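You operate a simulated robot arm through the tools that you are given. There is no shell and no other tool. Be economical: measure what you need, move in short steps, check, and stop when the job is done.

Carry out the task below with a simulated two-armed robot. There is one attempt and no reset: what you move stays moved.

JOB
Take the blue block and leave it on the round blue pad. Open the small white drawer, take the purple tube cap on the bench top by the spinner and put it away in the inside of the small white drawer and shut the drawer again. Take the red cup on the bench top by the spinner and put it away on the right half of the blue bench. Open the lower cabinet door, put the white carton on the bench top by the spinner away on the lower shelf of the dry cabinet and shut the door again. Take the purple block on the top of the white shaker and put it away on the top of the bench with the ring press. Pick up the water bottle with one hand, pass it to the other hand and put it on the top of the bench with the ring press. Take the yellow sleeve and put it on top of the white pack. Put the red block on the bench top by the spinner away on the top of the grey turntable. The order is free. Set down upright: white carton, water bottle.

The check looks at the end state, three seconds after you hand in, the way a careful person would. Anything else that was tipped, shoved, dropped, spilled or broken makes it a failure. Lids that push on must go on centred and level and be pressed home; caps that screw on are set level and turned clockwise until they are tight.

ROBOT AND FRAMES
Two 7-joint arms with two-finger parallel grippers on one trunk, on a base that drives. Base frame: it is fixed to the floor where the robot stands at the start and does not move with it; the origin is under the middle of the robot, x ahead of it, y to its left, z up; the surface under the hand at the start is at about z = 76. Units: cm, rad, N and s.
The left shoulder is at the start at [7, 13.3, 115.1], the right one opposite. With the tool pointing down near the work surface each hand reaches from about 10 to 64 cm from the robot's upright axis, wherever it stands, measured 20 degrees to its own side. Places, roughly: blue block (4x8x4 cm) [50, -10, 80]; inside of the small white drawer [80, 150, 80]; lower cabinet door [670, 190, 40]; lower shelf of the dry cabinet [690, 190, 40]; purple block (4x4x4 cm) [440, -200, 90]; purple tube cap (3x3x2 cm) [40, -10, 80]; red block (4x4x4 cm) [60, -100, 80]; red cup (4x4x4 cm) [40, -30, 80]; right half of the blue bench [-280, -450, 80]; round blue pad (8x8x2 cm) [60, -20, 80]; small white drawer [70, 150, 90]; top of the bench with the ring press [650, -340, 80]; top of the grey turntable [460, 140, 130]; water bottle [375, -450, 100]; white carton [50, -25, 75]; white pack [75, -100, 75]; yellow sleeve (3x3x3 cm) [80, -110, 80]. Payload 1.57 kg a hand.
The TCP of each hand is the grasp point between the finger pads, 3 cm short of the fingertips. In the tool frame z runs along the fingers and y along their closing line. The gripper opens to 8 cm. The fingers are 1.7 cm wide and 1.2 cm thick; the gripper's body (4 by 8.2 cm) begins 8 cm behind the TCP.
Orientation is that of the tool frame in the base frame, as a unit quaternion [x, y, z, w]. With the fingers straight down and closing along the base's y, the tool's x points along the base's -x, its y along +y and its z along -z.

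CONTROLS
- The arms move only by the tool jog_arm. It takes "left_motion", "right_motion" or both (then of equal length, played together; a hand with none holds still); each is a list of rows, each a list of 3 entries, a list of its own where there are three numbers: the gripper command, from -1 (fully open) to 1 (shut), values between in proportion, then the shift along the base's x, y, z in units of 40 mm (1.0 is 40 mm), then the turn, a rotation vector about the base's x, y, z in units of 6 degrees (1.0 is 6 degrees). In form: [[hand, [dx, dy, dz], [wx, wy, wz]], ...]. A call has 1 to 10 rows; each row shifts and turns the commanded pose from where the row before left it. A call with a number of a shift or a turn outside -1 to 1 is refused whole. A row lasts 0.2 s, in which the tool goes at most 5 cm and 0.15 rad; a call with a longer step from one row to the next is refused whole, and so is a gripper value outside its range. Where a pose cannot be reached the arm comes as near as it can. A force on the tool above 40 N (or 10 N above the force at the start of the call, whichever is more), or a blocked arm, ends the call early, and 0.2 s more pass. The fingers move at their own pace (about 15.3 cm/s each) and stop on an object; they squeeze with about 40 N. The grip force told is the motor's: it shows also when the fingers shut on nothing. Time passes only in rows, and 0.2 s behind the last, so rows that do not move let the fingers close. The reply holds the time, the measured pose of the TCP, the force on the tool along the base axes, the opening and the grip force, in the units named above and with some noise, with the torque about the TCP (base axes, N m) and any sound that the robot's microphone picked up.
- Cameras (640 x 400 px; columns grow to the right, rows downward): "scene" is now at [12.83, -2.96, 136.86]; the picture's right is [-0.35, -0.94, 0.00], its down [-0.64, 0.24, -0.73] and it looks along [0.69, -0.25, -0.68] (base axes); focal length 278 px, centre (320, 200). "left" rides on the left gripper at [7.2, 0.7, -12.2] in its tool frame; the picture's right is [-0.09, 1.00, 0.00], its down [-0.84, -0.08, -0.54] and it looks along [-0.54, -0.05, 0.84] (tool axes); focal length 238 px, centre (320, 200). "right" rides on the right gripper at [7.2, -0.7, -12.2] in its tool frame; the picture's right is [0.09, 1.00, 0.00], its down [-0.84, 0.08, -0.54] and it looks along [-0.54, 0.05, 0.84] (tool axes); focal length 238 px, centre (320, 200). There is no depth. A picture from a camera that has moved, and an enlarged one, comes with that camera's place and axes in the base frame and with its lens.
- grab_frame(camera): a new picture of that camera. The clock stands still meanwhile.
- lift_body(by): slides the trunk up (or, below 0, down) by that many cm; the arms and the scene camera ride with it, the base frame stays. It gives what a move gives, with no picture.
- base_move(legs): drives the robot by 1 to 6 legs, each [ahead, left, turn to the left] in cm, cm and rad, along the robot's own axes; the way and the turn of a leg run together, so that a leg with both is an arc; at most 150 cm and 3.142 rad a leg. The arms and the cameras ride along, it lands a little off, and it stops where it bumps. It gives what a move gives.
- head_to(pan, tilt): turns the head with the scene camera to pan (to the left, within 1.501 rad either way) and tilt (down, from -0.506 to 1.204), counted from straight ahead of the robot. It gives what a move gives.
- inspect(camera, box): a new picture of the part [left, top, right, bottom] of that camera's present view, enlarged. The clock stands still meanwhile.
- sign_off(): hands the job in; it is judged then, once.

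Go step by step. Nothing tells you exact positions but the pictures and the camera data: compare them with the known pose of the tool, close in by small moves and look again before you grip or let go. The budget is 535 turns and 328 pictures, counting those below and the enlarged ones. Unless the task says otherwise, let go and move clear before handing in, and close with one line.

The tools are called after "Call:" by a JSON object that holds its "api" and its "payload". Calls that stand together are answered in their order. jog_arm: Moves the arms, as the interface text tells. Its arguments: {"type":"object","properties":{"left_motion":{"type":"array"},"right_motion":{"type":"array"}},"required":[]} The other tools are called the same way: lift_body (by) slides the trunk up or down; base_move (legs) drives the base; head_to (pan, tilt) turns the head that bears the scene camera; grab_frame (camera) takes a picture; inspect (camera, box) takes an enlarged picture of a part of a camera's view; sign_off () hands the job in.

At the start:

```text
time_s: 0.0
left_eef_pos: [44.58, -1.88, 116.61]
left_orientation: [-0.001, 1.0, -0.001, 0.0]
left_ft_force: [-0.1, 0.1, 0.9]
left_moment: [-0.03, -0.01, -0.01]
left_width: 8.02
left_finger_force: 0.0
right_eef_pos: [38.7, -37.49, 106.61]
right_orientation: [0.0, 1.0, 0.0, -0.001]
right_ft_force: [-0.7, 0.1, -0.1]
right_moment: [-0.02, 0.02, -0.03]
right_width: 8.01
right_finger_force: 0.0
trunk travel left (down, up): [-72.5, 21.5]
robot x, y, heading: [-0.01, 0.12, -0.001]
head pan, tilt: [-0.356, 0.75]
```

scene: 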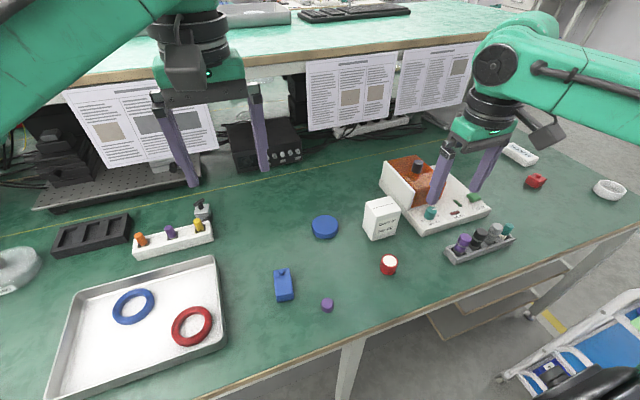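
right: 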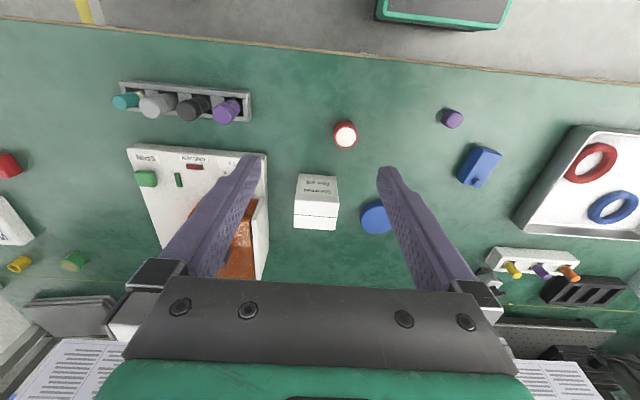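
left: 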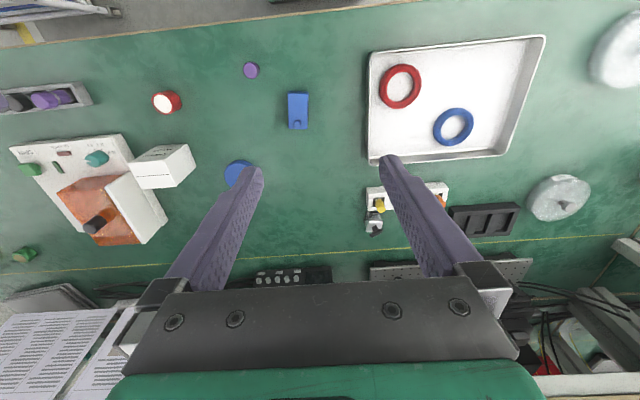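

The blue block appears near [48, -6.5] with its long side along x, and the pad near [62, -22]. I'll take closer views of the bench before moving.

Call:
{"api": "inspect", "payload": {"camera": "scene", "box": [240, 180, 440, 320]}}

Call:
{"api": "inspect", "payload": {"camera": "left", "box": [130, 40, 350, 200]}}

Call:
{"api": "inspect", "payload": {"camera": "scene", "box": [360, 120, 640, 280]}}

```text
2.86 times, centred on (340, 250) of scene
camera zoom: at [12.83, -2.96, 136.86], right [-0.35, -0.94, 0.0], down [-0.64, 0.24, -0.73], along [0.69, -0.25, -0.68], focal length 793 px, centre (263, 57)
```

zoom: 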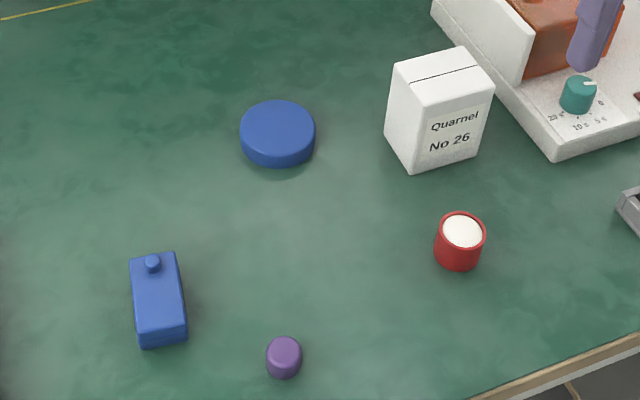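

```text
2.50 times, centred on (240, 120) of left
camera zoom: at [37.28, -1.24, 128.8], right [0.09, 1.0, 0.0], down [0.84, -0.08, 0.54], along [0.54, -0.05, -0.84], focal length 596 px, centre (520, 400)
```

zoom: 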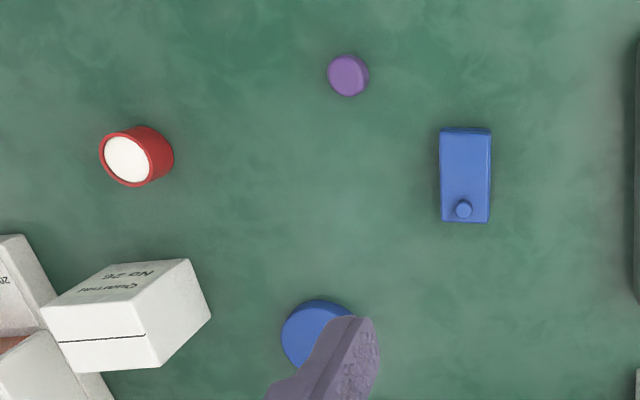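

```text
2.29 times, centred on (500, 200) of scene
camera zoom: at [12.83, -2.96, 136.86], right [-0.35, -0.94, 0.0], down [-0.64, 0.24, -0.73], along [0.69, -0.25, -0.68], focal length 635 px, centre (-91, 200)
```

zoom: 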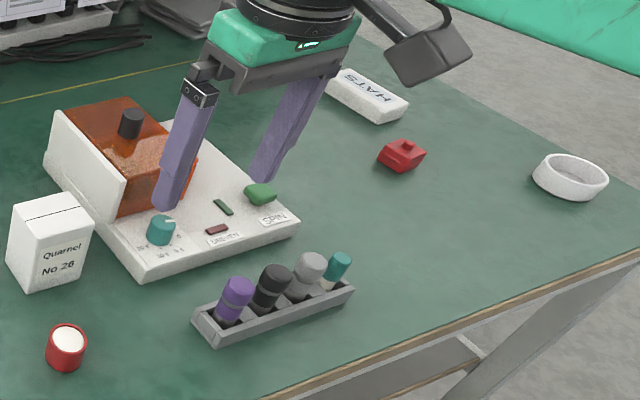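

I'll move the left hand above the blue block and look again.

Call:
{"api": "jog_arm", "payload": {"left_motion": [[-1, [0.2, -0.3, -0.9], [0, 0, 0]], [-1, [0.2, -0.3, -0.9], [0, 0, 0]], [-1, [0.2, -0.3, -0.9], [0, 0, 0]], [-1, [0.2, -0.25, -0.9], [0, 0, 0]], [-1, [0, 0, -0.9], [0, 0, 0]], [-1, [0, 0, -0.9], [0, 0, 0]]]}}

Call:
{"api": "grab_frame", "payload": {"camera": "left"}}

```text
time_s: 1.4
left_eef_pos: [47.49, -6.58, 94.96]
left_orientation: [-0.001, 1.0, -0.001, 0.001]
left_ft_force: [-0.8, -0.1, 0.3]
left_moment: [0.02, -0.03, -0.02]
left_width: 7.98
left_finger_force: 0.0
right_eef_pos: [38.71, -37.46, 106.63]
right_orientation: [0.0, 1.0, 0.0, 0.0]
right_ft_force: [-0.5, 0.3, 0.2]
right_moment: [-0.01, 0.02, 0.06]
right_width: 7.99
right_finger_force: 0.2
trunk travel left (down, up): [-72.5, 21.5]
robot x, y, heading: [-0.13, 0.16, -0.001]
head pan, tilt: [-0.356, 0.75]
```

```text
321 pictures are left
camera left: at [40.52, -5.91, 107.17], right [0.09, 1.0, 0.0], down [0.84, -0.08, 0.54], along [0.54, -0.05, -0.84], focal length 238 px, centre (320, 200)
```

left: 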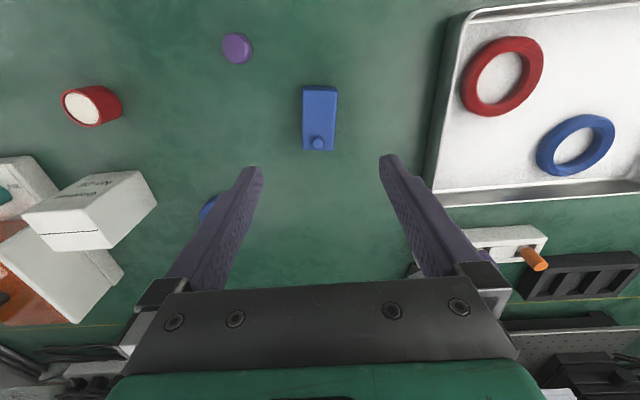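

The block is centred near [47.3, -6.5] and turned about -8°. I'll turn the hand to match, go down and grip.

Call:
{"api": "jog_arm", "payload": {"left_motion": [[-1, [-0.03, 0.02, -0.9], [0, 0, -0.7]], [-1, [0, 0, -0.9], [0, 0, -0.6]], [-1, [0, 0, -0.9], [0, 0, 0]], [-1, [0, 0, -0.7], [0, 0, 0]], [-1, [0, 0, -0.45], [0, 0, 0]], [1, [0, 0, 0], [0, 0, 0]], [1, [0, 0, 0], [0, 0, 0]], [1, [0, 0, 0], [0, 0, 0]]]}}

Call:
{"api": "grab_frame", "payload": {"camera": "left"}}

```text
time_s: 3.2
left_eef_pos: [47.36, -6.47, 79.65]
left_orientation: [0.067, 0.998, 0.0, -0.001]
left_ft_force: [-0.7, -0.1, 0.3]
left_moment: [-0.05, -0.04, -0.04]
left_width: 3.91
left_finger_force: 40.2
right_eef_pos: [38.79, -37.51, 106.68]
right_orientation: [0.0, 1.0, 0.0, 0.0]
right_ft_force: [-0.1, 0.3, 0.2]
right_moment: [0.0, -0.03, 0.02]
right_width: 8.02
right_finger_force: 0.0
trunk travel left (down, up): [-72.5, 21.5]
robot x, y, heading: [-0.27, -0.4, -0.003]
head pan, tilt: [-0.356, 0.75]
```

```text
320 pictures are left
camera left: at [40.44, -4.79, 91.85], right [0.22, 0.97, 0.0], down [0.82, -0.19, 0.54], along [0.53, -0.12, -0.84], focal length 238 px, centre (320, 200)
```

left: 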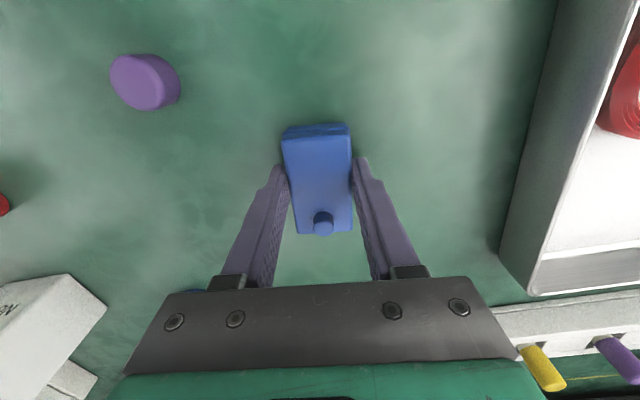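

The block is held. I'll lift it and carry it over the pad at about [62.2, -22.4].

Call:
{"api": "jog_arm", "payload": {"left_motion": [[1, [0, 0, 0.9], [0, 0, 0]], [1, [0, 0, 0.9], [0, 0, 0]], [1, [0.7, -0.8, 0.2], [0, 0, 0]], [1, [0.7, -0.8, 0], [0, 0, 0]], [1, [0.7, -0.8, 0], [0, 0, 0]], [1, [0.7, -0.8, 0], [0, 0, 0]], [1, [0.85, -0.75, 0], [0, 0, 0]], [1, [0, 0, 0], [0, 0, 0]]]}}

Call:
{"api": "grab_frame", "payload": {"camera": "left"}}

Call:
{"api": "inspect", "payload": {"camera": "scene", "box": [220, 120, 460, 280]}}

```text
time_s: 5.0
left_eef_pos: [51.04, -10.41, 87.51]
left_orientation: [0.066, 0.998, 0.0, 0.0]
left_ft_force: [0.6, -0.3, -1.8]
left_moment: [0.0, -0.02, 0.0]
left_width: 3.92
left_finger_force: 40.0
left hand out of reach, approached as far as the arm can: row 4, 5, 6, 7
right_eef_pos: [38.68, -37.59, 106.6]
right_orientation: [-0.001, 1.0, 0.0, 0.0]
right_ft_force: [-0.7, 0.6, 0.3]
right_moment: [-0.01, -0.02, -0.04]
right_width: 8.01
right_finger_force: 0.0
trunk travel left (down, up): [-72.5, 21.5]
robot x, y, heading: [0.08, -0.11, -0.003]
head pan, tilt: [-0.356, 0.75]
```

```text
319 pictures are left
camera left: at [43.97, -8.72, 99.74], right [0.22, 0.97, 0.0], down [0.82, -0.19, 0.54], along [0.53, -0.12, -0.84], focal length 238 px, centre (320, 200)
```

left: 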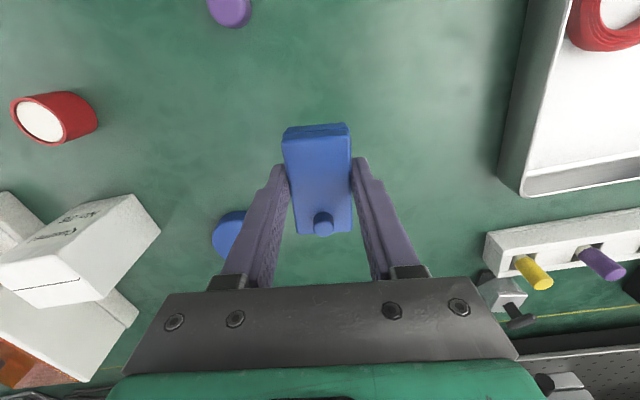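

```text
2.50 times, centred on (340, 200) of scene
camera zoom: at [12.85, -2.96, 136.86], right [-0.35, -0.94, 0.0], down [-0.64, 0.24, -0.73], along [0.69, -0.25, -0.68], focal length 694 px, centre (270, 200)
```

zoom: 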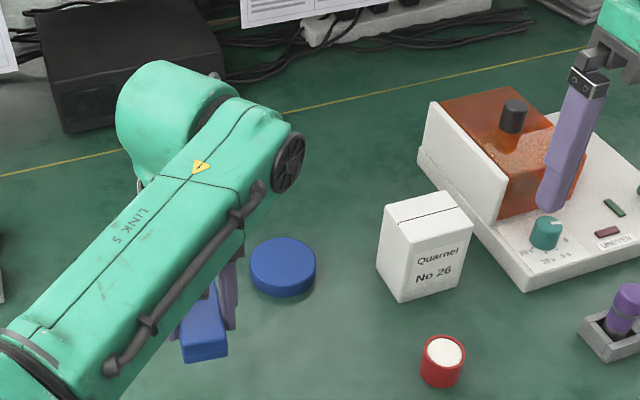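

The pad is out of the left hand's reach from here, so I'll lift the block higher and shift the base right.

Call:
{"api": "jog_arm", "payload": {"left_motion": [[1, [0, 0, 0.9], [0, 0, 0]], [1, [-0.3, 0, 0.9], [0, 0, 0]], [1, [-0.3, 0, 0.9], [0, 0, 0]], [1, [0, 0, 0.6], [0, 0, 0]]]}}

Call:
{"api": "base_move", "payload": {"legs": [[0, -22, 0]]}}

Call:
{"api": "grab_frame", "payload": {"camera": "left"}}

Call:
{"api": "grab_frame", "payload": {"camera": "scene"}}

```text
time_s: 6.0
left_eef_pos: [48.5, -10.37, 100.57]
left_orientation: [0.068, 0.998, 0.001, 0.0]
left_ft_force: [0.3, -0.1, -1.7]
left_moment: [-0.01, -0.01, 0.01]
left_width: 3.92
left_finger_force: 40.5
right_eef_pos: [38.84, -37.43, 106.59]
right_orientation: [0.0, 1.0, 0.0, 0.001]
right_ft_force: [0.5, 0.1, -0.1]
right_moment: [-0.01, -0.01, -0.03]
right_width: 8.0
right_finger_force: 0.0
trunk travel left (down, up): [-72.5, 21.5]
robot x, y, heading: [-0.13, -0.05, -0.0]
head pan, tilt: [-0.356, 0.75]
```

```text
time_s: 7.7
left_eef_pos: [48.51, -32.14, 100.59]
left_orientation: [0.067, 0.998, -0.001, 0.0]
left_ft_force: [0.1, 0.2, -1.3]
left_moment: [0.03, 0.03, -0.02]
left_width: 3.91
left_finger_force: 40.2
right_eef_pos: [38.84, -59.28, 106.63]
right_orientation: [0.0, 1.0, 0.0, 0.0]
right_ft_force: [-0.2, 0.3, -0.2]
right_moment: [-0.03, -0.03, 0.01]
right_width: 8.0
right_finger_force: 0.1
trunk travel left (down, up): [-72.5, 21.5]
robot x, y, heading: [-0.09, -21.44, 0.002]
head pan, tilt: [-0.356, 0.75]
```

```text
317 pictures are left
camera left: at [41.54, -30.58, 112.86], right [0.22, 0.97, 0.0], down [0.82, -0.19, 0.54], along [0.53, -0.12, -0.84], focal length 238 px, centre (320, 200)
```

left: 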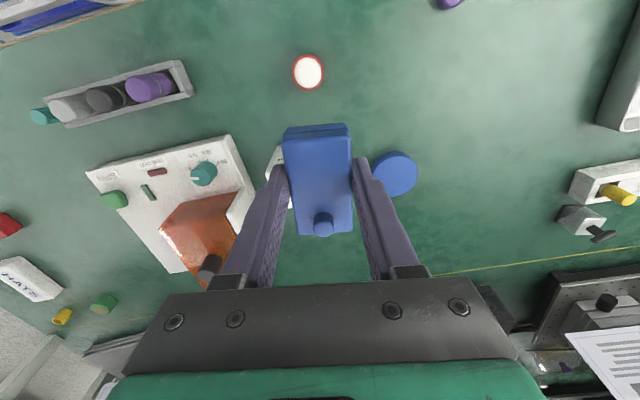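

```text
316 pictures are left
camera scene: at [12.84, -24.65, 136.86], right [-0.35, -0.94, 0.0], down [-0.64, 0.24, -0.73], along [0.69, -0.25, -0.68], focal length 278 px, centre (320, 200)
```

scene: 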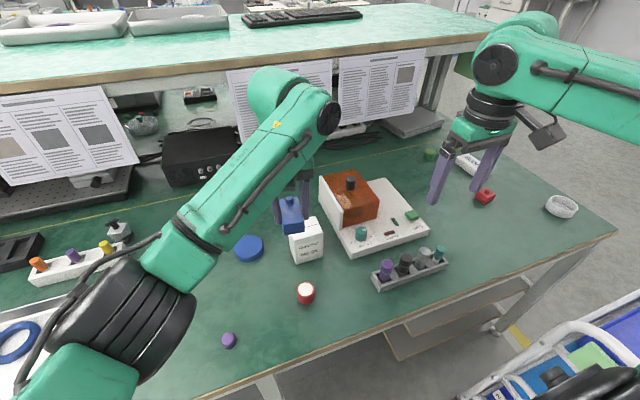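

The pad is at about [61.6, -22.5]. I'll look down to see how much room there is to drive closer.

Call:
{"api": "head_to", "payload": {"pan": 0, "tilt": 1.2}}

Call:
{"api": "grab_frame", "payload": {"camera": "scene"}}

```text
time_s: 8.6
left_eef_pos: [48.57, -32.28, 100.56]
left_orientation: [0.067, 0.998, 0.001, 0.0]
left_ft_force: [0.1, -0.5, -1.6]
left_moment: [0.02, 0.02, -0.02]
left_width: 3.91
left_finger_force: 39.4
right_eef_pos: [38.61, -59.4, 106.51]
right_orientation: [0.0, 1.0, 0.0, 0.0]
right_ft_force: [0.4, -0.2, -0.3]
right_moment: [0.0, 0.03, -0.02]
right_width: 8.02
right_finger_force: 0.0
trunk travel left (down, up): [-72.5, 21.5]
robot x, y, heading: [-0.15, -21.83, -0.001]
head pan, tilt: [0.0, 1.201]
```

```text
315 pictures are left
camera scene: at [10.68, -21.89, 133.69], right [0.0, -1.0, 0.0], down [-0.93, 0.0, -0.36], along [0.36, 0.0, -0.93], focal length 278 px, centre (320, 200)
```

scene: 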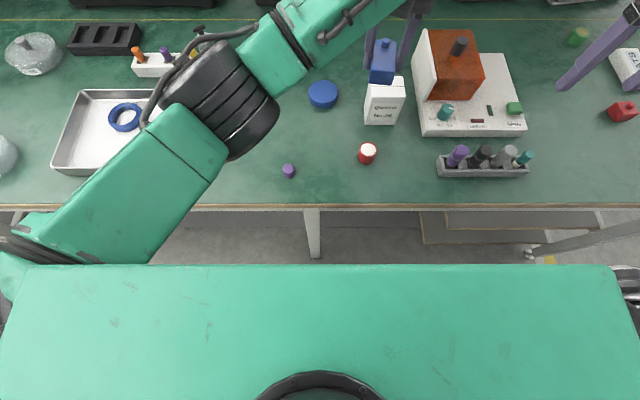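

There is some clearance, so I'll go a little ahead and further right.

Call:
{"api": "base_move", "payload": {"legs": [[0, -18, 0], [4, 0, 0]]}}

Call:
{"api": "grab_frame", "payload": {"camera": "left"}}

```text
time_s: 10.6
left_eef_pos: [52.27, -49.81, 100.81]
left_orientation: [0.067, 0.998, 0.0, 0.001]
left_ft_force: [-0.1, -0.3, -1.4]
left_moment: [-0.01, -0.02, -0.03]
left_width: 3.92
left_finger_force: 39.5
right_eef_pos: [42.29, -76.87, 106.78]
right_orientation: [-0.001, 1.0, -0.001, 0.003]
right_ft_force: [0.0, 0.1, -0.4]
right_moment: [0.01, -0.03, 0.02]
right_width: 8.0
right_finger_force: 0.2
trunk travel left (down, up): [-72.5, 21.5]
robot x, y, heading: [3.78, -39.43, 0.0]
head pan, tilt: [0.0, 1.201]
```

```text
314 pictures are left
camera left: at [45.04, -48.17, 113.07], right [0.22, 0.97, 0.0], down [0.82, -0.19, 0.55], along [0.53, -0.12, -0.84], focal length 238 px, centre (320, 200)
```

left: 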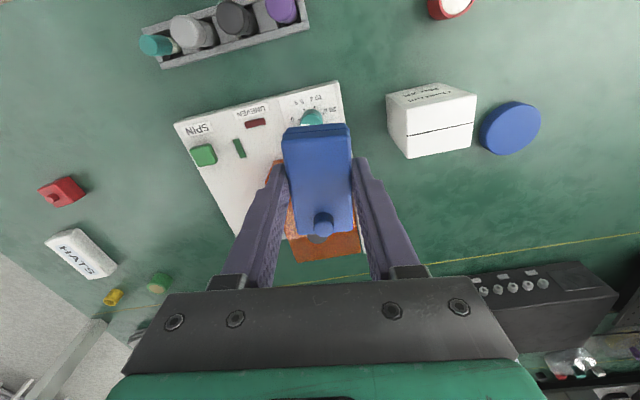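

Now I'll carry the block across at height to above the pad, then check.

Call:
{"api": "jog_arm", "payload": {"left_motion": [[1, [0.33, 0.97, 0], [0, 0, 0]], [1, [0.33, 0.97, 0], [0, 0, 0]], [1, [0.33, 0.97, 0], [0, 0, 0]], [1, [0.33, 0.97, 0], [0, 0, 0]], [1, [0.33, 0.97, 0], [0, 0, 0]], [1, [0.33, 0.97, 0], [0, 0, 0]], [1, [0.32, 0.97, 0], [0, 0, 0]], [1, [0, 0, -0.9], [0, 0, 0]], [1, [0, 0, -0.9], [0, 0, 0]], [1, [0, 0, -0.9], [0, 0, 0]]]}}

Call:
{"api": "grab_frame", "payload": {"camera": "left"}}

Call:
{"api": "grab_frame", "payload": {"camera": "scene"}}

```text
time_s: 12.8
left_eef_pos: [61.84, -22.84, 89.8]
left_orientation: [0.066, 0.998, 0.0, 0.0]
left_ft_force: [0.2, -0.6, -1.3]
left_moment: [-0.01, 0.01, 0.0]
left_width: 3.93
left_finger_force: 40.2
right_eef_pos: [42.84, -76.89, 106.42]
right_orientation: [-0.001, 1.0, -0.001, 0.0]
right_ft_force: [0.5, -0.1, -0.4]
right_moment: [-0.01, 0.02, 0.03]
right_width: 8.0
right_finger_force: 0.0
trunk travel left (down, up): [-72.5, 21.5]
robot x, y, heading: [3.84, -39.15, -0.001]
head pan, tilt: [0.0, 1.201]
```

```text
313 pictures are left
camera left: at [54.79, -21.1, 102.06], right [0.22, 0.97, 0.0], down [0.82, -0.19, 0.54], along [0.53, -0.12, -0.84], focal length 238 px, centre (320, 200)
```

left: 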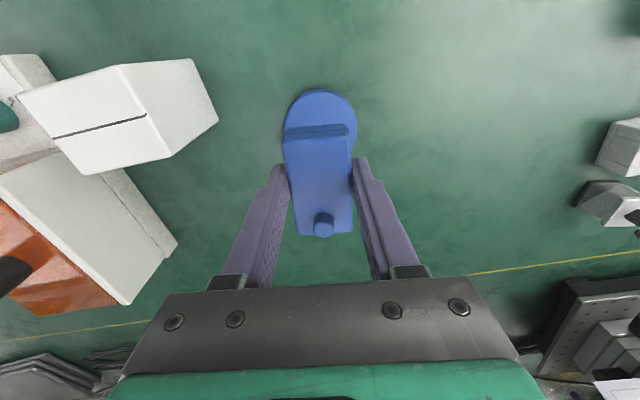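

```text
312 pictures are left
camera scene: at [14.7, -39.48, 133.69], right [0.0, -1.0, 0.0], down [-0.93, 0.0, -0.36], along [0.36, 0.0, -0.93], focal length 278 px, centre (320, 200)
```

scene: 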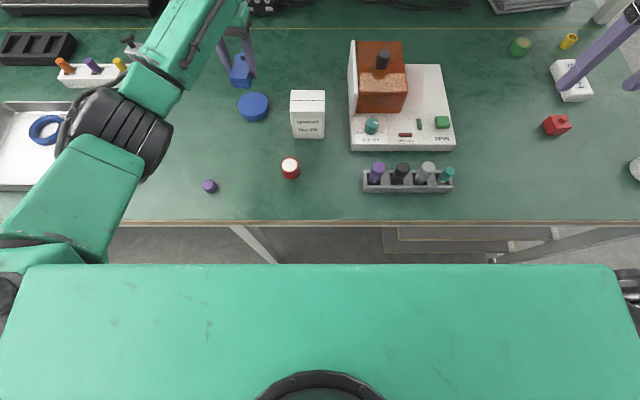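

The pad centre is at [61.3, -22.6]. I'll lower gently.

Call:
{"api": "jog_arm", "payload": {"left_motion": [[1, [-0.1, 0.05, -0.9], [0, 0, 0]], [1, [0, 0, -0.6], [0, 0, 0]], [1, [0, 0, -0.3], [0, 0, 0]], [1, [0, 0, 0], [0, 0, 0]]]}}

Call:
{"api": "grab_frame", "payload": {"camera": "left"}}

Call:
{"api": "inspect", "payload": {"camera": "scene", "box": [180, 40, 340, 140]}}

```text
time_s: 13.8
left_eef_pos: [61.29, -22.49, 82.64]
left_orientation: [0.067, 0.998, 0.0, -0.001]
left_ft_force: [0.5, -1.1, -0.9]
left_moment: [-0.02, 0.05, -0.04]
left_width: 3.92
left_finger_force: 40.0
right_eef_pos: [42.64, -76.89, 106.61]
right_orientation: [-0.001, 1.0, 0.0, 0.0]
right_ft_force: [-0.5, 0.6, 0.6]
right_moment: [-0.01, -0.02, -0.03]
right_width: 7.98
right_finger_force: 0.0
trunk travel left (down, up): [-72.5, 21.5]
robot x, y, heading: [4.01, -39.67, -0.001]
head pan, tilt: [0.0, 1.201]
```

```text
311 pictures are left
camera left: at [54.26, -20.91, 94.86], right [0.22, 0.97, 0.0], down [0.82, -0.19, 0.54], along [0.53, -0.12, -0.84], focal length 238 px, centre (320, 200)
```

left: 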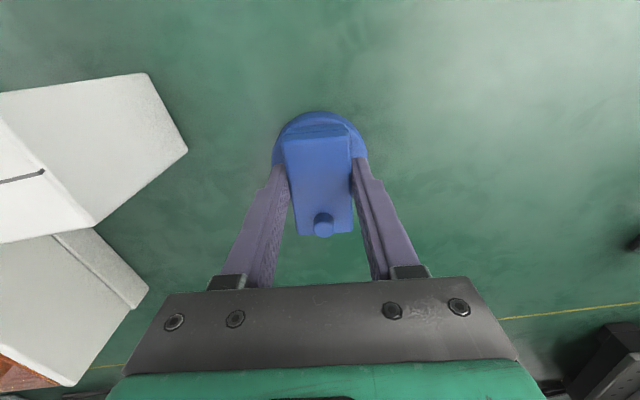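

```text
4.00 times, centred on (260, 90) of scene
camera zoom: at [14.65, -39.49, 133.69], right [0.0, -1.0, 0.0], down [-0.93, 0.0, -0.36], along [0.36, 0.0, -0.93], focal length 1111 px, centre (560, 640)
```

zoom: 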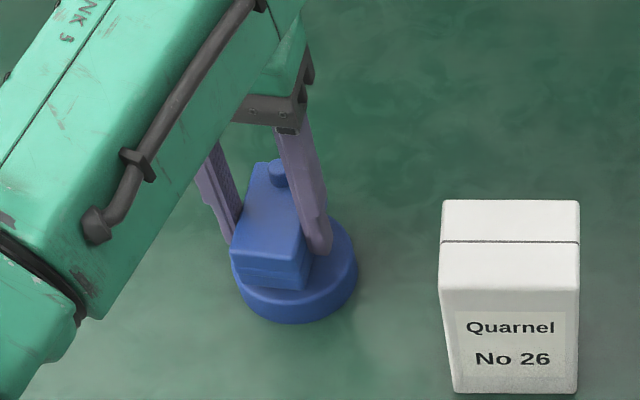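

Aligned. I'll lower until contact and release.

Call:
{"api": "jog_arm", "payload": {"left_motion": [[1, [0, 0, -0.12], [0, 0, 0]], [1, [0, 0, -0.1], [0, 0, 0]], [1, [0, 0, 0], [0, 0, 0]]]}}

```text
time_s: 14.6
left_eef_pos: [61.36, -22.48, 81.68]
left_orientation: [0.067, 0.998, -0.001, 0.001]
left_ft_force: [0.0, 0.5, -1.3]
left_moment: [0.01, 0.01, 0.02]
left_width: 3.91
left_finger_force: 39.9
right_eef_pos: [42.84, -77.0, 106.47]
right_orientation: [-0.001, 1.0, 0.0, 0.0]
right_ft_force: [0.3, 0.1, 1.1]
right_moment: [0.0, 0.0, -0.05]
right_width: 8.02
right_finger_force: 0.1
trunk travel left (down, up): [-72.5, 21.5]
robot x, y, heading: [3.98, -39.44, -0.0]
head pan, tilt: [0.0, 1.201]
```

Call:
{"api": "jog_arm", "payload": {"left_motion": [[1, [0, 0, -0.07], [0, 0, 0]], [1, [0, 0, 0], [0, 0, 0]]]}}

Call:
{"api": "inspect", "payload": {"camera": "left", "box": [220, 80, 420, 280]}}

```text
time_s: 15.2
left_eef_pos: [61.38, -22.58, 81.54]
left_orientation: [0.067, 0.998, 0.0, 0.002]
left_ft_force: [2.1, 1.7, 7.7]
left_moment: [0.02, 0.02, 0.03]
left_width: 3.9
left_finger_force: 40.6
right_eef_pos: [42.7, -76.92, 106.57]
right_orientation: [-0.001, 1.0, 0.0, 0.002]
right_ft_force: [0.2, 0.2, 0.1]
right_moment: [-0.04, 0.0, 0.02]
right_width: 7.99
right_finger_force: 0.0
trunk travel left (down, up): [-72.5, 21.5]
robot x, y, heading: [3.91, -39.64, 0.001]
head pan, tilt: [0.0, 1.201]
```

```text
2.00 times, centred on (320, 180) of left
camera zoom: at [54.25, -20.91, 93.81], right [0.22, 0.97, 0.0], down [0.82, -0.19, 0.54], along [0.53, -0.12, -0.84], focal length 477 px, centre (320, 240)
```

zoom: 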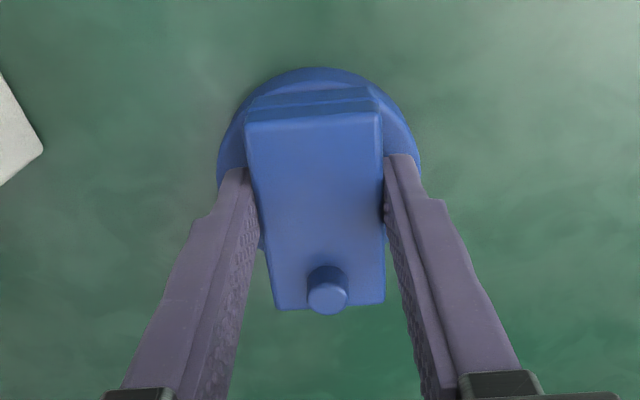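

Contact made. I'll open and rise.

Call:
{"api": "jog_arm", "payload": {"left_motion": [[-1, [0, 0, 0], [0, 0, 0]], [-1, [0, 0, 0], [0, 0, 0]], [-1, [0, 0, 0.5], [0, 0, 0]], [-1, [0, 0, 0.9], [0, 0, 0]], [-1, [0, 0, 0.9], [0, 0, 0]], [-1, [0, 0, 0.9], [0, 0, 0]], [-1, [0, 0, 0.9], [0, 0, 0]]]}}

Call:
{"api": "inspect", "payload": {"camera": "scene", "box": [180, 40, 340, 140]}}

Call:
{"api": "grab_frame", "payload": {"camera": "left"}}

```text
time_s: 16.8
left_eef_pos: [61.29, -22.52, 97.9]
left_orientation: [0.067, 0.998, -0.001, 0.0]
left_ft_force: [0.9, -0.4, -0.6]
left_moment: [-0.01, 0.0, 0.01]
left_width: 8.01
left_finger_force: 0.0
right_eef_pos: [42.67, -76.8, 106.62]
right_orientation: [-0.001, 1.0, 0.001, 0.002]
right_ft_force: [-0.2, 0.0, -0.7]
right_moment: [0.0, -0.03, 0.01]
right_width: 8.0
right_finger_force: 0.1
trunk travel left (down, up): [-72.5, 21.5]
robot x, y, heading: [3.91, -39.53, 0.003]
head pan, tilt: [0.0, 1.201]
```

```text
4.00 times, centred on (260, 90) of scene
camera zoom: at [14.53, -39.42, 133.69], right [0.0, -1.0, 0.0], down [-0.93, 0.0, -0.36], along [0.36, 0.0, -0.93], focal length 1111 px, centre (560, 640)
```

zoom: 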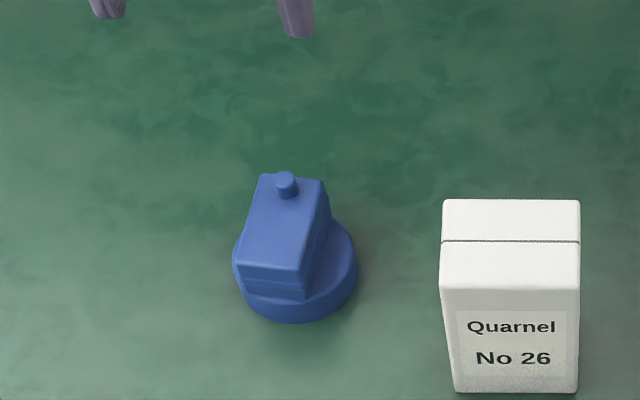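

```text
307 pictures are left
camera left: at [54.19, -20.89, 110.14], right [0.22, 0.97, 0.0], down [0.82, -0.19, 0.54], along [0.53, -0.12, -0.84], focal length 238 px, centre (320, 200)
```

left: 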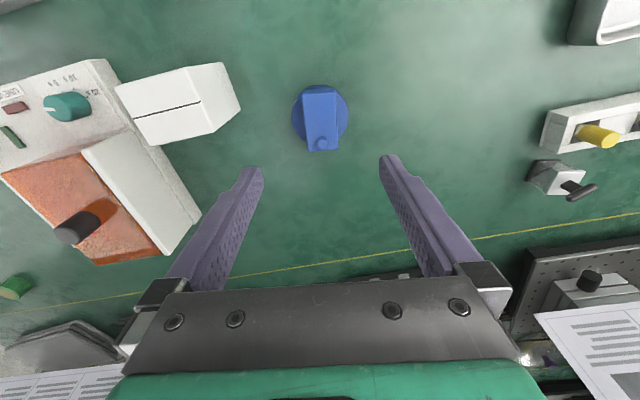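

The blue block sits on the pad. I'll look right toward the sleeve, pack and red block.

Call:
{"api": "head_to", "payload": {"pan": -0.8, "tilt": 0.6}}

Call:
{"api": "grab_frame", "payload": {"camera": "scene"}}

Call:
{"api": "grab_frame", "payload": {"camera": "right"}}

```text
time_s: 17.9
left_eef_pos: [61.25, -22.66, 97.89]
left_orientation: [0.067, 0.998, 0.0, 0.0]
left_ft_force: [-0.9, -0.9, 0.3]
left_moment: [-0.03, 0.03, -0.03]
left_width: 8.0
left_finger_force: 0.0
right_eef_pos: [42.77, -76.98, 106.6]
right_orientation: [0.0, 1.0, 0.0, -0.001]
right_ft_force: [0.6, 0.4, 0.1]
right_moment: [0.02, 0.0, 0.0]
right_width: 8.0
right_finger_force: 0.1
trunk travel left (down, up): [-72.5, 21.5]
robot x, y, heading: [3.92, -39.84, 0.002]
head pan, tilt: [-0.799, 0.6]
```

```text
306 pictures are left
camera scene: at [15.19, -45.83, 138.14], right [-0.72, -0.7, 0.0], down [-0.4, 0.4, -0.82], along [0.58, -0.59, -0.57], focal length 278 px, centre (320, 200)
```

scene: 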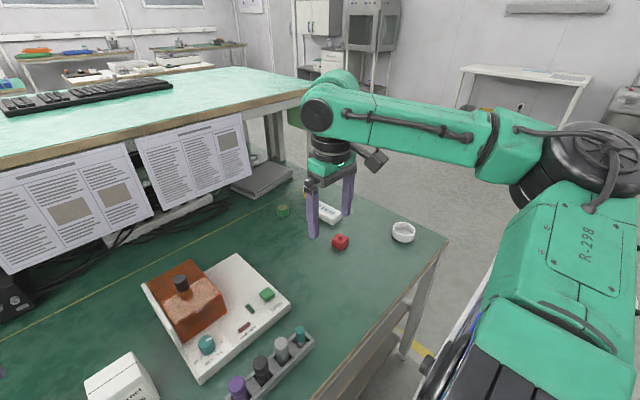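

```text
305 pictures are left
camera right: at [35.61, -77.57, 118.77], right [-0.09, 1.0, 0.0], down [0.84, 0.08, 0.54], along [0.54, 0.05, -0.84], focal length 238 px, centre (320, 200)
```

right: 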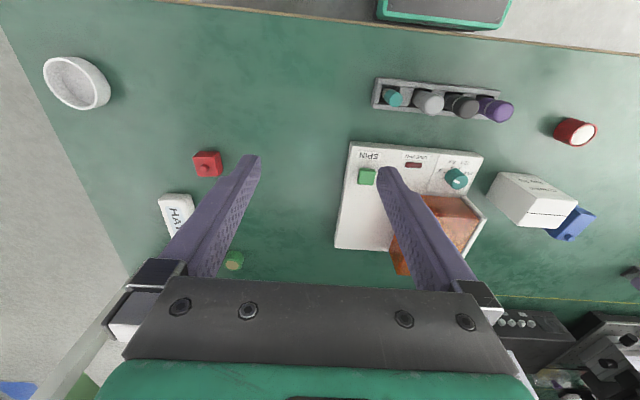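

The sleeve is near [84, -108], the pack near [68, -104] and the red block near [55.5, -96.5]. They're best reached from the bench's right end at y ≈ -122, so I'll check the floor route there.

Call:
{"api": "jog_arm", "payload": {"right_motion": [[-1, [-0.8, 0, 0.8], [0, 0, 0]], [-1, [-0.8, 0, 0.8], [0, 0, 0]], [-1, [-0.5, 0.5, 0.8], [0, 0, 0]]], "left_motion": [[-1, [-0.8, 0, 0.8], [0, 0, 0]], [-1, [-0.8, 0, 0.8], [0, 0, 0]], [-1, [-0.5, -0.5, 0.8], [0, 0, 0]]]}}

Call:
{"api": "head_to", "payload": {"pan": -1.5, "tilt": 0.5}}

Call:
{"api": "grab_frame", "payload": {"camera": "scene"}}

```text
time_s: 18.7
left_eef_pos: [52.74, -24.6, 107.51]
left_orientation: [0.066, 0.998, 0.0, 0.0]
left_ft_force: [-0.6, 0.6, 0.4]
left_moment: [-0.01, -0.03, -0.02]
left_width: 7.98
left_finger_force: 0.1
right_eef_pos: [34.05, -74.88, 116.31]
right_orientation: [-0.001, 1.0, 0.0, 0.0]
right_ft_force: [0.7, -0.4, -0.7]
right_moment: [0.0, -0.02, 0.0]
right_width: 7.99
right_finger_force: 0.1
trunk travel left (down, up): [-72.5, 21.5]
robot x, y, heading: [3.81, -39.36, 0.006]
head pan, tilt: [-0.799, 0.6]
```

```text
time_s: 19.8
left_eef_pos: [52.82, -24.5, 107.5]
left_orientation: [0.067, 0.998, -0.001, 0.0]
left_ft_force: [-0.6, 0.4, 0.8]
left_moment: [-0.05, -0.02, 0.04]
left_width: 7.98
left_finger_force: 0.1
right_eef_pos: [34.33, -74.88, 116.15]
right_orientation: [-0.001, 1.0, 0.0, 0.0]
right_ft_force: [0.2, -0.1, 0.5]
right_moment: [-0.01, 0.04, -0.01]
right_width: 8.01
right_finger_force: 0.2
trunk travel left (down, up): [-72.5, 21.5]
robot x, y, heading: [4.15, -39.42, 0.006]
head pan, tilt: [-1.499, 0.499]
```

```text
304 pictures are left
camera scene: at [9.67, -48.59, 139.06], right [-1.0, -0.07, 0.0], down [-0.04, 0.48, -0.88], along [0.06, -0.88, -0.48], focal length 278 px, centre (320, 200)
```

scene: 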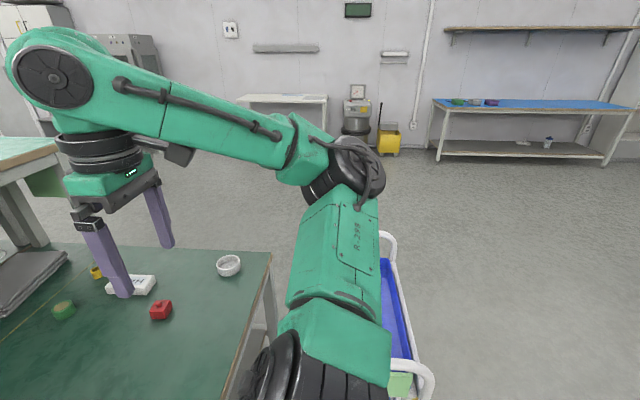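

A cart stands beside the bench's front corner, around x -8 and up, y -80 to -125. I'll back away, go around it, and face the bench's right end.

Call:
{"api": "base_move", "payload": {"legs": [[-60, 0, 0], [0, -128, 0], [130, 0, 0]]}}

Call:
{"api": "head_to", "payload": {"pan": 0.8, "tilt": 0.7}}

Call:
{"api": "grab_frame", "payload": {"camera": "scene"}}

```text
time_s: 35.2
left_eef_pos: [120.78, -152.12, 107.62]
left_orientation: [0.066, 0.998, 0.0, 0.0]
left_ft_force: [-0.5, 0.8, -0.6]
left_moment: [-0.03, -0.04, -0.05]
left_width: 8.0
left_finger_force: 0.1
right_eef_pos: [102.3, -202.17, 116.19]
right_orientation: [-0.001, 1.0, 0.0, 0.0]
right_ft_force: [-0.3, -0.3, 0.0]
right_moment: [-0.04, 0.0, 0.0]
right_width: 7.96
right_finger_force: 0.1
trunk travel left (down, up): [-72.5, 21.5]
robot x, y, heading: [71.97, -167.5, 0.002]
head pan, tilt: [-1.499, 0.499]
```

```text
time_s: 37.4
left_eef_pos: [120.7, -151.98, 107.57]
left_orientation: [0.065, 0.998, -0.001, 0.0]
left_ft_force: [-0.5, -0.1, -0.1]
left_moment: [0.03, -0.03, -0.01]
left_width: 8.0
left_finger_force: 0.1
right_eef_pos: [102.33, -202.35, 116.31]
right_orientation: [-0.001, 1.0, 0.0, -0.001]
right_ft_force: [-0.6, 0.5, -0.3]
right_moment: [0.0, -0.03, 0.0]
right_width: 7.98
right_finger_force: 0.0
trunk travel left (down, up): [-72.5, 21.5]
robot x, y, heading: [71.69, -167.22, 0.007]
head pan, tilt: [0.799, 0.7]
```

```text
303 pictures are left
camera scene: at [82.91, -160.87, 137.29], right [0.72, -0.7, 0.0], down [-0.45, -0.46, -0.76], along [0.53, 0.55, -0.64], focal length 278 px, centre (320, 200)
```

scene: 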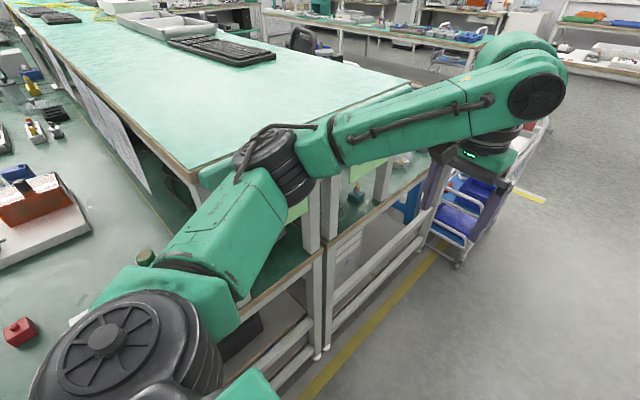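

The upper shelf's end is near the turning sweep, so I'll step away to the right before turning to face the bench end.

Call:
{"api": "base_move", "payload": {"legs": [[0, -25, 0], [0, 0, 1.571]]}}

Call:
{"api": "head_to", "payload": {"pan": 0, "tilt": 0.7}}

Call:
{"api": "grab_frame", "payload": {"camera": "scene"}}

```text
time_s: 43.0
left_eef_pos: [57.08, -143.16, 107.4]
left_orientation: [-0.659, 0.752, 0.0, 0.0]
left_ft_force: [0.5, -0.3, -0.2]
left_moment: [-0.01, 0.0, 0.01]
left_width: 7.97
left_finger_force: 0.1
right_eef_pos: [107.4, -161.79, 116.28]
right_orientation: [0.708, -0.707, 0.0, 0.0]
right_ft_force: [0.0, -0.3, 0.1]
right_moment: [0.02, 0.02, -0.01]
right_width: 7.99
right_finger_force: 0.0
trunk travel left (down, up): [-72.5, 21.5]
robot x, y, heading: [72.26, -191.72, 1.572]
head pan, tilt: [0.799, 0.7]
```

```text
time_s: 44.1
left_eef_pos: [57.08, -143.19, 107.5]
left_orientation: [-0.659, 0.752, 0.0, 0.0]
left_ft_force: [0.1, 0.7, 0.0]
left_moment: [0.03, 0.02, 0.04]
left_width: 8.0
left_finger_force: 0.1
right_eef_pos: [107.45, -161.69, 116.17]
right_orientation: [0.708, -0.707, 0.0, 0.0]
right_ft_force: [-0.3, -0.1, -1.5]
right_moment: [-0.02, 0.01, 0.0]
right_width: 8.02
right_finger_force: 0.1
trunk travel left (down, up): [-72.5, 21.5]
robot x, y, heading: [71.59, -191.7, 1.571]
head pan, tilt: [0.0, 0.7]
```

```text
302 pictures are left
camera scene: at [72.0, -178.53, 137.29], right [1.0, 0.0, 0.0], down [0.0, -0.64, -0.76], along [0.0, 0.76, -0.64], focal length 278 px, centre (320, 200)
```

scene: 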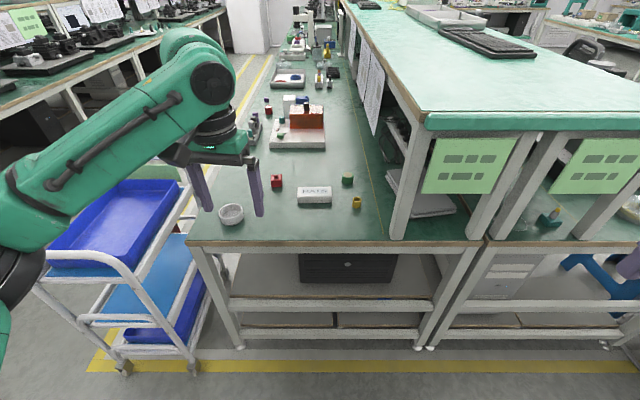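

Clear view of the end: sleeve near [84, -108.5], shelf posts from x ≈ 93. I'll use the left arm with the robot standing near x ≈ 90, and tuck the right hand back first.

Call:
{"api": "jog_arm", "payload": {"right_motion": [[-1, [0, -0.9, 0.2], [0, 0, 0]], [-1, [0, -0.9, 0.2], [0, 0, 0]], [-1, [0, -0.5, 0.2], [0, 0, 0]]]}}

Call:
{"api": "base_move", "payload": {"legs": [[0, -16, 0], [30, 0, 0]]}}

Call:
{"api": "grab_frame", "payload": {"camera": "scene"}}

Call:
{"api": "grab_frame", "payload": {"camera": "left"}}

```text
time_s: 44.9
left_eef_pos: [57.15, -143.13, 107.53]
left_orientation: [-0.659, 0.753, 0.0, 0.0]
left_ft_force: [-1.4, 0.0, -0.1]
left_moment: [0.0, 0.01, -0.01]
left_width: 8.01
left_finger_force: 0.0
right_eef_pos: [107.38, -170.98, 118.56]
right_orientation: [0.708, -0.707, 0.0, 0.0]
right_ft_force: [0.5, 0.3, 0.1]
right_moment: [0.02, -0.02, -0.05]
right_width: 7.99
right_finger_force: 0.2
trunk travel left (down, up): [-72.5, 21.5]
robot x, y, heading: [71.91, -191.96, 1.57]
head pan, tilt: [0.0, 0.7]
```

```text
time_s: 48.0
left_eef_pos: [73.07, -113.14, 107.54]
left_orientation: [-0.659, 0.752, 0.0, 0.0]
left_ft_force: [0.5, -0.2, -0.1]
left_moment: [0.03, 0.01, -0.02]
left_width: 8.0
left_finger_force: 0.1
right_eef_pos: [123.37, -140.98, 118.64]
right_orientation: [0.707, -0.707, -0.001, -0.001]
right_ft_force: [-0.7, 0.2, 0.1]
right_moment: [0.03, 0.0, -0.02]
right_width: 8.01
right_finger_force: 0.0
trunk travel left (down, up): [-72.5, 21.5]
robot x, y, heading: [88.24, -161.85, 1.571]
head pan, tilt: [0.0, 0.7]
```

```text
301 pictures are left
camera scene: at [88.01, -148.58, 137.3], right [1.0, 0.0, 0.0], down [0.0, -0.64, -0.77], along [0.0, 0.77, -0.64], focal length 278 px, centre (320, 200)
```

scene: 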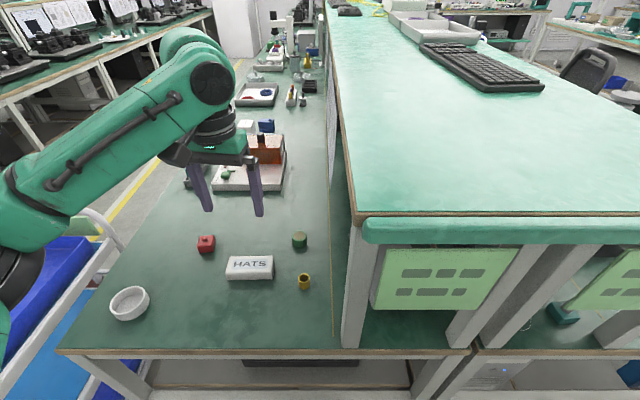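

```text
300 pictures are left
camera left: at [71.52, -120.2, 119.78], right [-0.97, 0.22, 0.0], down [0.19, 0.82, 0.54], along [0.12, 0.53, -0.84], focal length 238 px, centre (320, 200)
```

left: 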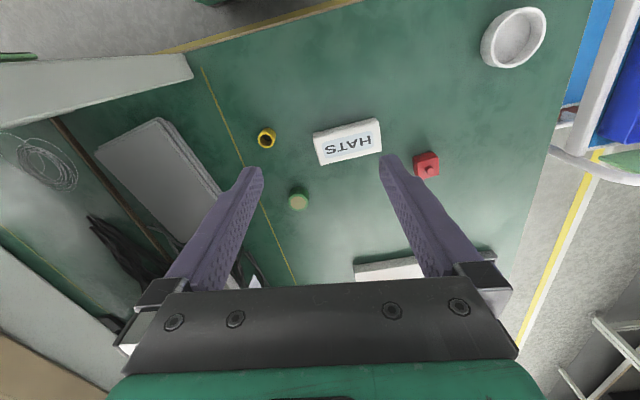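

Sleeve at about [83.9, -108.7] and pack top at about [69.8, -105.4]. I'll move the left hand above the sleeve.

Call:
{"api": "jog_arm", "payload": {"left_motion": [[-1, [0.54, 0.22, -0.5], [0, 0, 0]], [-1, [0.54, 0.22, -0.7], [0, 0, 0]], [-1, [0.54, 0.22, -0.7], [0, 0, 0]], [-1, [0.54, 0.22, -0.7], [0, 0, 0]], [-1, [0.54, 0.22, -0.7], [0, 0, 0]], [-1, [0, 0, 0], [0, 0, 0]]]}}

Call:
{"api": "grab_frame", "payload": {"camera": "left"}}

Call:
{"api": "grab_frame", "payload": {"camera": "scene"}}

```text
time_s: 49.4
left_eef_pos: [84.05, -108.6, 94.23]
left_orientation: [-0.659, 0.753, 0.0, 0.0]
left_ft_force: [0.4, 0.7, -0.1]
left_moment: [0.0, -0.02, 0.0]
left_width: 7.99
left_finger_force: 0.0
right_eef_pos: [123.33, -140.78, 118.6]
right_orientation: [0.708, -0.706, 0.0, -0.001]
right_ft_force: [-0.4, -0.5, 0.2]
right_moment: [-0.03, 0.02, -0.02]
right_width: 8.02
right_finger_force: 0.1
trunk travel left (down, up): [-72.5, 21.5]
robot x, y, heading: [87.92, -161.98, 1.573]
head pan, tilt: [0.0, 0.7]
```

```text
299 pictures are left
camera left: at [82.29, -115.66, 106.49], right [-0.97, 0.22, 0.0], down [0.19, 0.82, 0.54], along [0.12, 0.53, -0.84], focal length 238 px, centre (320, 200)
```

left: 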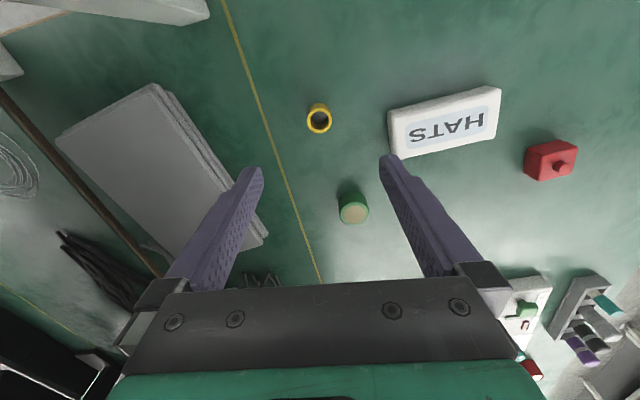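

```text
298 pictures are left
camera scene: at [87.95, -148.47, 137.29], right [1.0, 0.0, 0.0], down [0.0, -0.64, -0.77], along [0.0, 0.77, -0.64], focal length 278 px, centre (320, 200)
```

scene: 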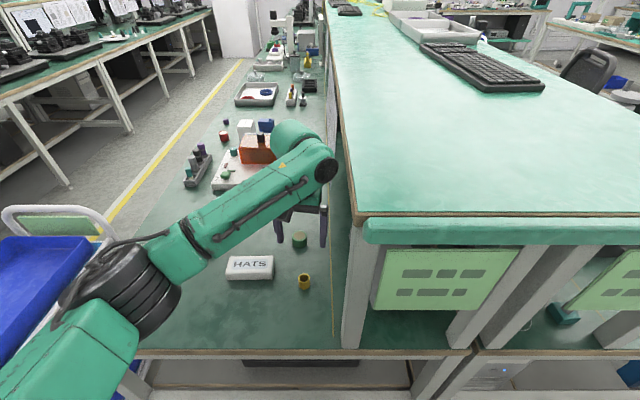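

Straight above it. I'll go down and grip the sleeve.

Call:
{"api": "jog_arm", "payload": {"left_motion": [[-1, [-0.03, -0.08, -0.9], [0, 0, 0]], [-1, [0, 0, -0.9], [0, 0, 0]], [-1, [0, 0, -0.9], [0, 0, 0]], [-1, [0, 0, -0.7], [0, 0, 0]], [-1, [0, 0, -0.3], [0, 0, 0]], [-1, [0, 0, 0], [0, 0, 0]]]}}

Call:
{"api": "grab_frame", "payload": {"camera": "left"}}

```text
time_s: 50.8
left_eef_pos: [83.89, -108.89, 79.44]
left_orientation: [-0.659, 0.752, 0.0, 0.0]
left_ft_force: [-0.1, -0.1, -0.7]
left_moment: [0.02, -0.01, 0.01]
left_width: 7.98
left_finger_force: 0.1
right_eef_pos: [123.4, -140.84, 118.56]
right_orientation: [0.708, -0.706, 0.001, 0.0]
right_ft_force: [0.0, -0.5, 0.4]
right_moment: [0.0, -0.07, -0.01]
right_width: 8.0
right_finger_force: 0.1
trunk travel left (down, up): [-72.5, 21.5]
robot x, y, heading: [87.69, -161.81, 1.576]
head pan, tilt: [0.0, 0.7]
```

```text
297 pictures are left
camera left: at [82.25, -115.99, 91.65], right [-0.97, 0.22, 0.0], down [0.19, 0.82, 0.54], along [0.12, 0.53, -0.84], focal length 238 px, centre (320, 200)
```

left: 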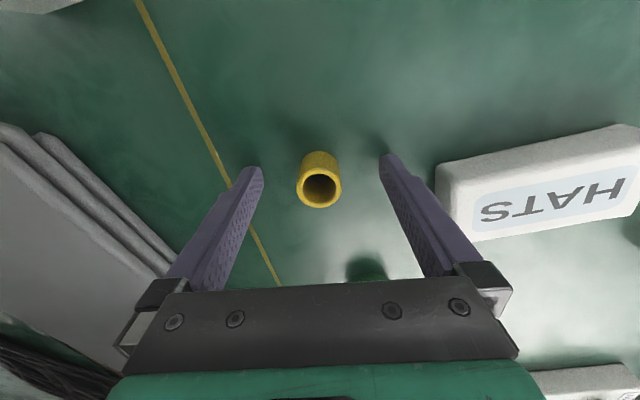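

Call:
{"api": "jog_arm", "payload": {"left_motion": [[-1, [-0.01, -0.06, 0], [0, 0, 0]], [1, [0, 0, 0], [0, 0, 0]], [1, [0, 0, 0], [0, 0, 0]], [1, [0, 0, 0], [0, 0, 0]]]}}

Call:
{"api": "inspect", "payload": {"camera": "left", "box": [220, 100, 640, 300]}}

```text
time_s: 51.8
left_eef_pos: [83.89, -109.12, 79.49]
left_orientation: [-0.659, 0.753, 0.0, 0.001]
left_ft_force: [-0.8, 0.1, -0.3]
left_moment: [-0.02, 0.01, -0.03]
left_width: 2.57
left_finger_force: 36.6
right_eef_pos: [123.54, -140.76, 118.52]
right_orientation: [0.708, -0.707, 0.0, 0.0]
right_ft_force: [0.4, 1.2, 0.8]
right_moment: [-0.05, 0.0, 0.01]
right_width: 8.01
right_finger_force: 0.2
trunk travel left (down, up): [-72.5, 21.5]
robot x, y, heading: [88.07, -162.07, 1.57]
head pan, tilt: [0.0, 0.7]
```

```text
1.52 times, centred on (430, 200) of left
camera zoom: at [82.2, -116.22, 91.72], right [-0.97, 0.22, 0.0], down [0.19, 0.82, 0.54], along [0.12, 0.53, -0.84], focal length 363 px, centre (152, 200)
```

zoom: 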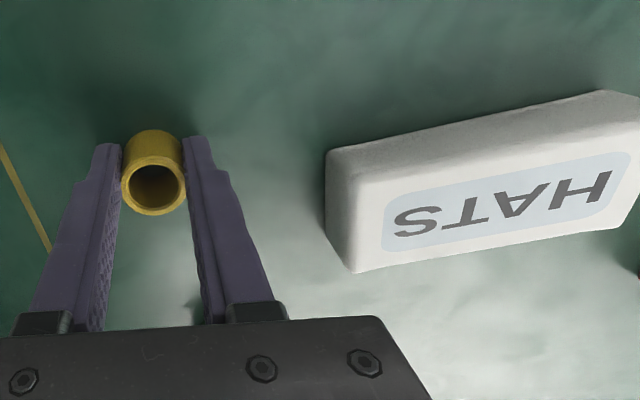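

Held. I'll lift and carry it over the pack.

Call:
{"api": "jog_arm", "payload": {"left_motion": [[1, [0, 0, 0.9], [0, 0, 0]], [1, [0, 0, 0.9], [0, 0, 0]], [1, [-0.9, 0.23, 0.3], [0, 0, 0]], [1, [-0.9, 0.23, 0], [0, 0, 0]], [1, [-0.9, 0.23, 0], [0, 0, 0]], [1, [-0.83, 0.23, 0], [0, 0, 0]], [1, [0, 0, 0], [0, 0, 0]]]}}

Call:
{"api": "grab_frame", "payload": {"camera": "left"}}

Call:
{"api": "inspect", "payload": {"camera": "scene", "box": [180, 180, 380, 320]}}

```text
time_s: 53.4
left_eef_pos: [69.7, -105.41, 87.91]
left_orientation: [-0.658, 0.753, 0.0, 0.0]
left_ft_force: [0.0, -0.9, 0.5]
left_moment: [-0.02, 0.01, -0.03]
left_width: 2.65
left_finger_force: 37.9
right_eef_pos: [123.51, -140.72, 118.59]
right_orientation: [0.708, -0.707, 0.0, -0.002]
right_ft_force: [-0.4, 0.5, 0.0]
right_moment: [0.0, -0.02, -0.03]
right_width: 8.0
right_finger_force: 0.0
trunk travel left (down, up): [-72.5, 21.5]
robot x, y, heading: [88.1, -162.06, 1.574]
head pan, tilt: [0.0, 0.7]
```

```text
295 pictures are left
camera left: at [68.11, -112.44, 100.16], right [-0.97, 0.22, 0.0], down [0.19, 0.82, 0.54], along [0.12, 0.53, -0.84], focal length 238 px, centre (320, 200)
```

left: 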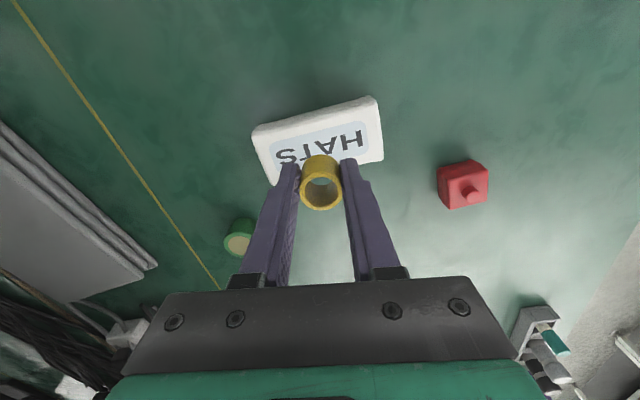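

```text
2.86 times, centred on (280, 250) of scene
camera zoom: at [88.08, -148.45, 137.29], right [1.0, 0.0, 0.0], down [0.0, -0.64, -0.76], along [0.0, 0.76, -0.64], focal length 793 px, centre (434, 57)
```

zoom: 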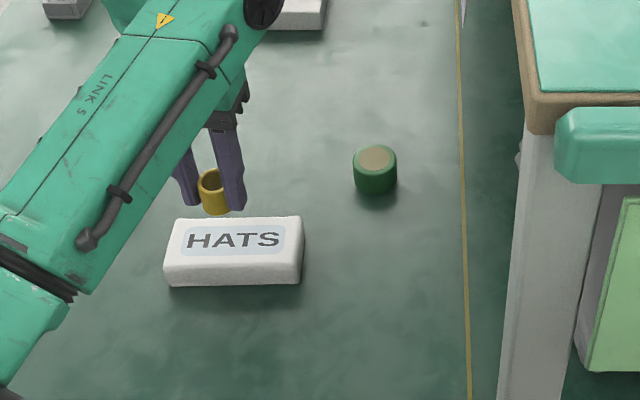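

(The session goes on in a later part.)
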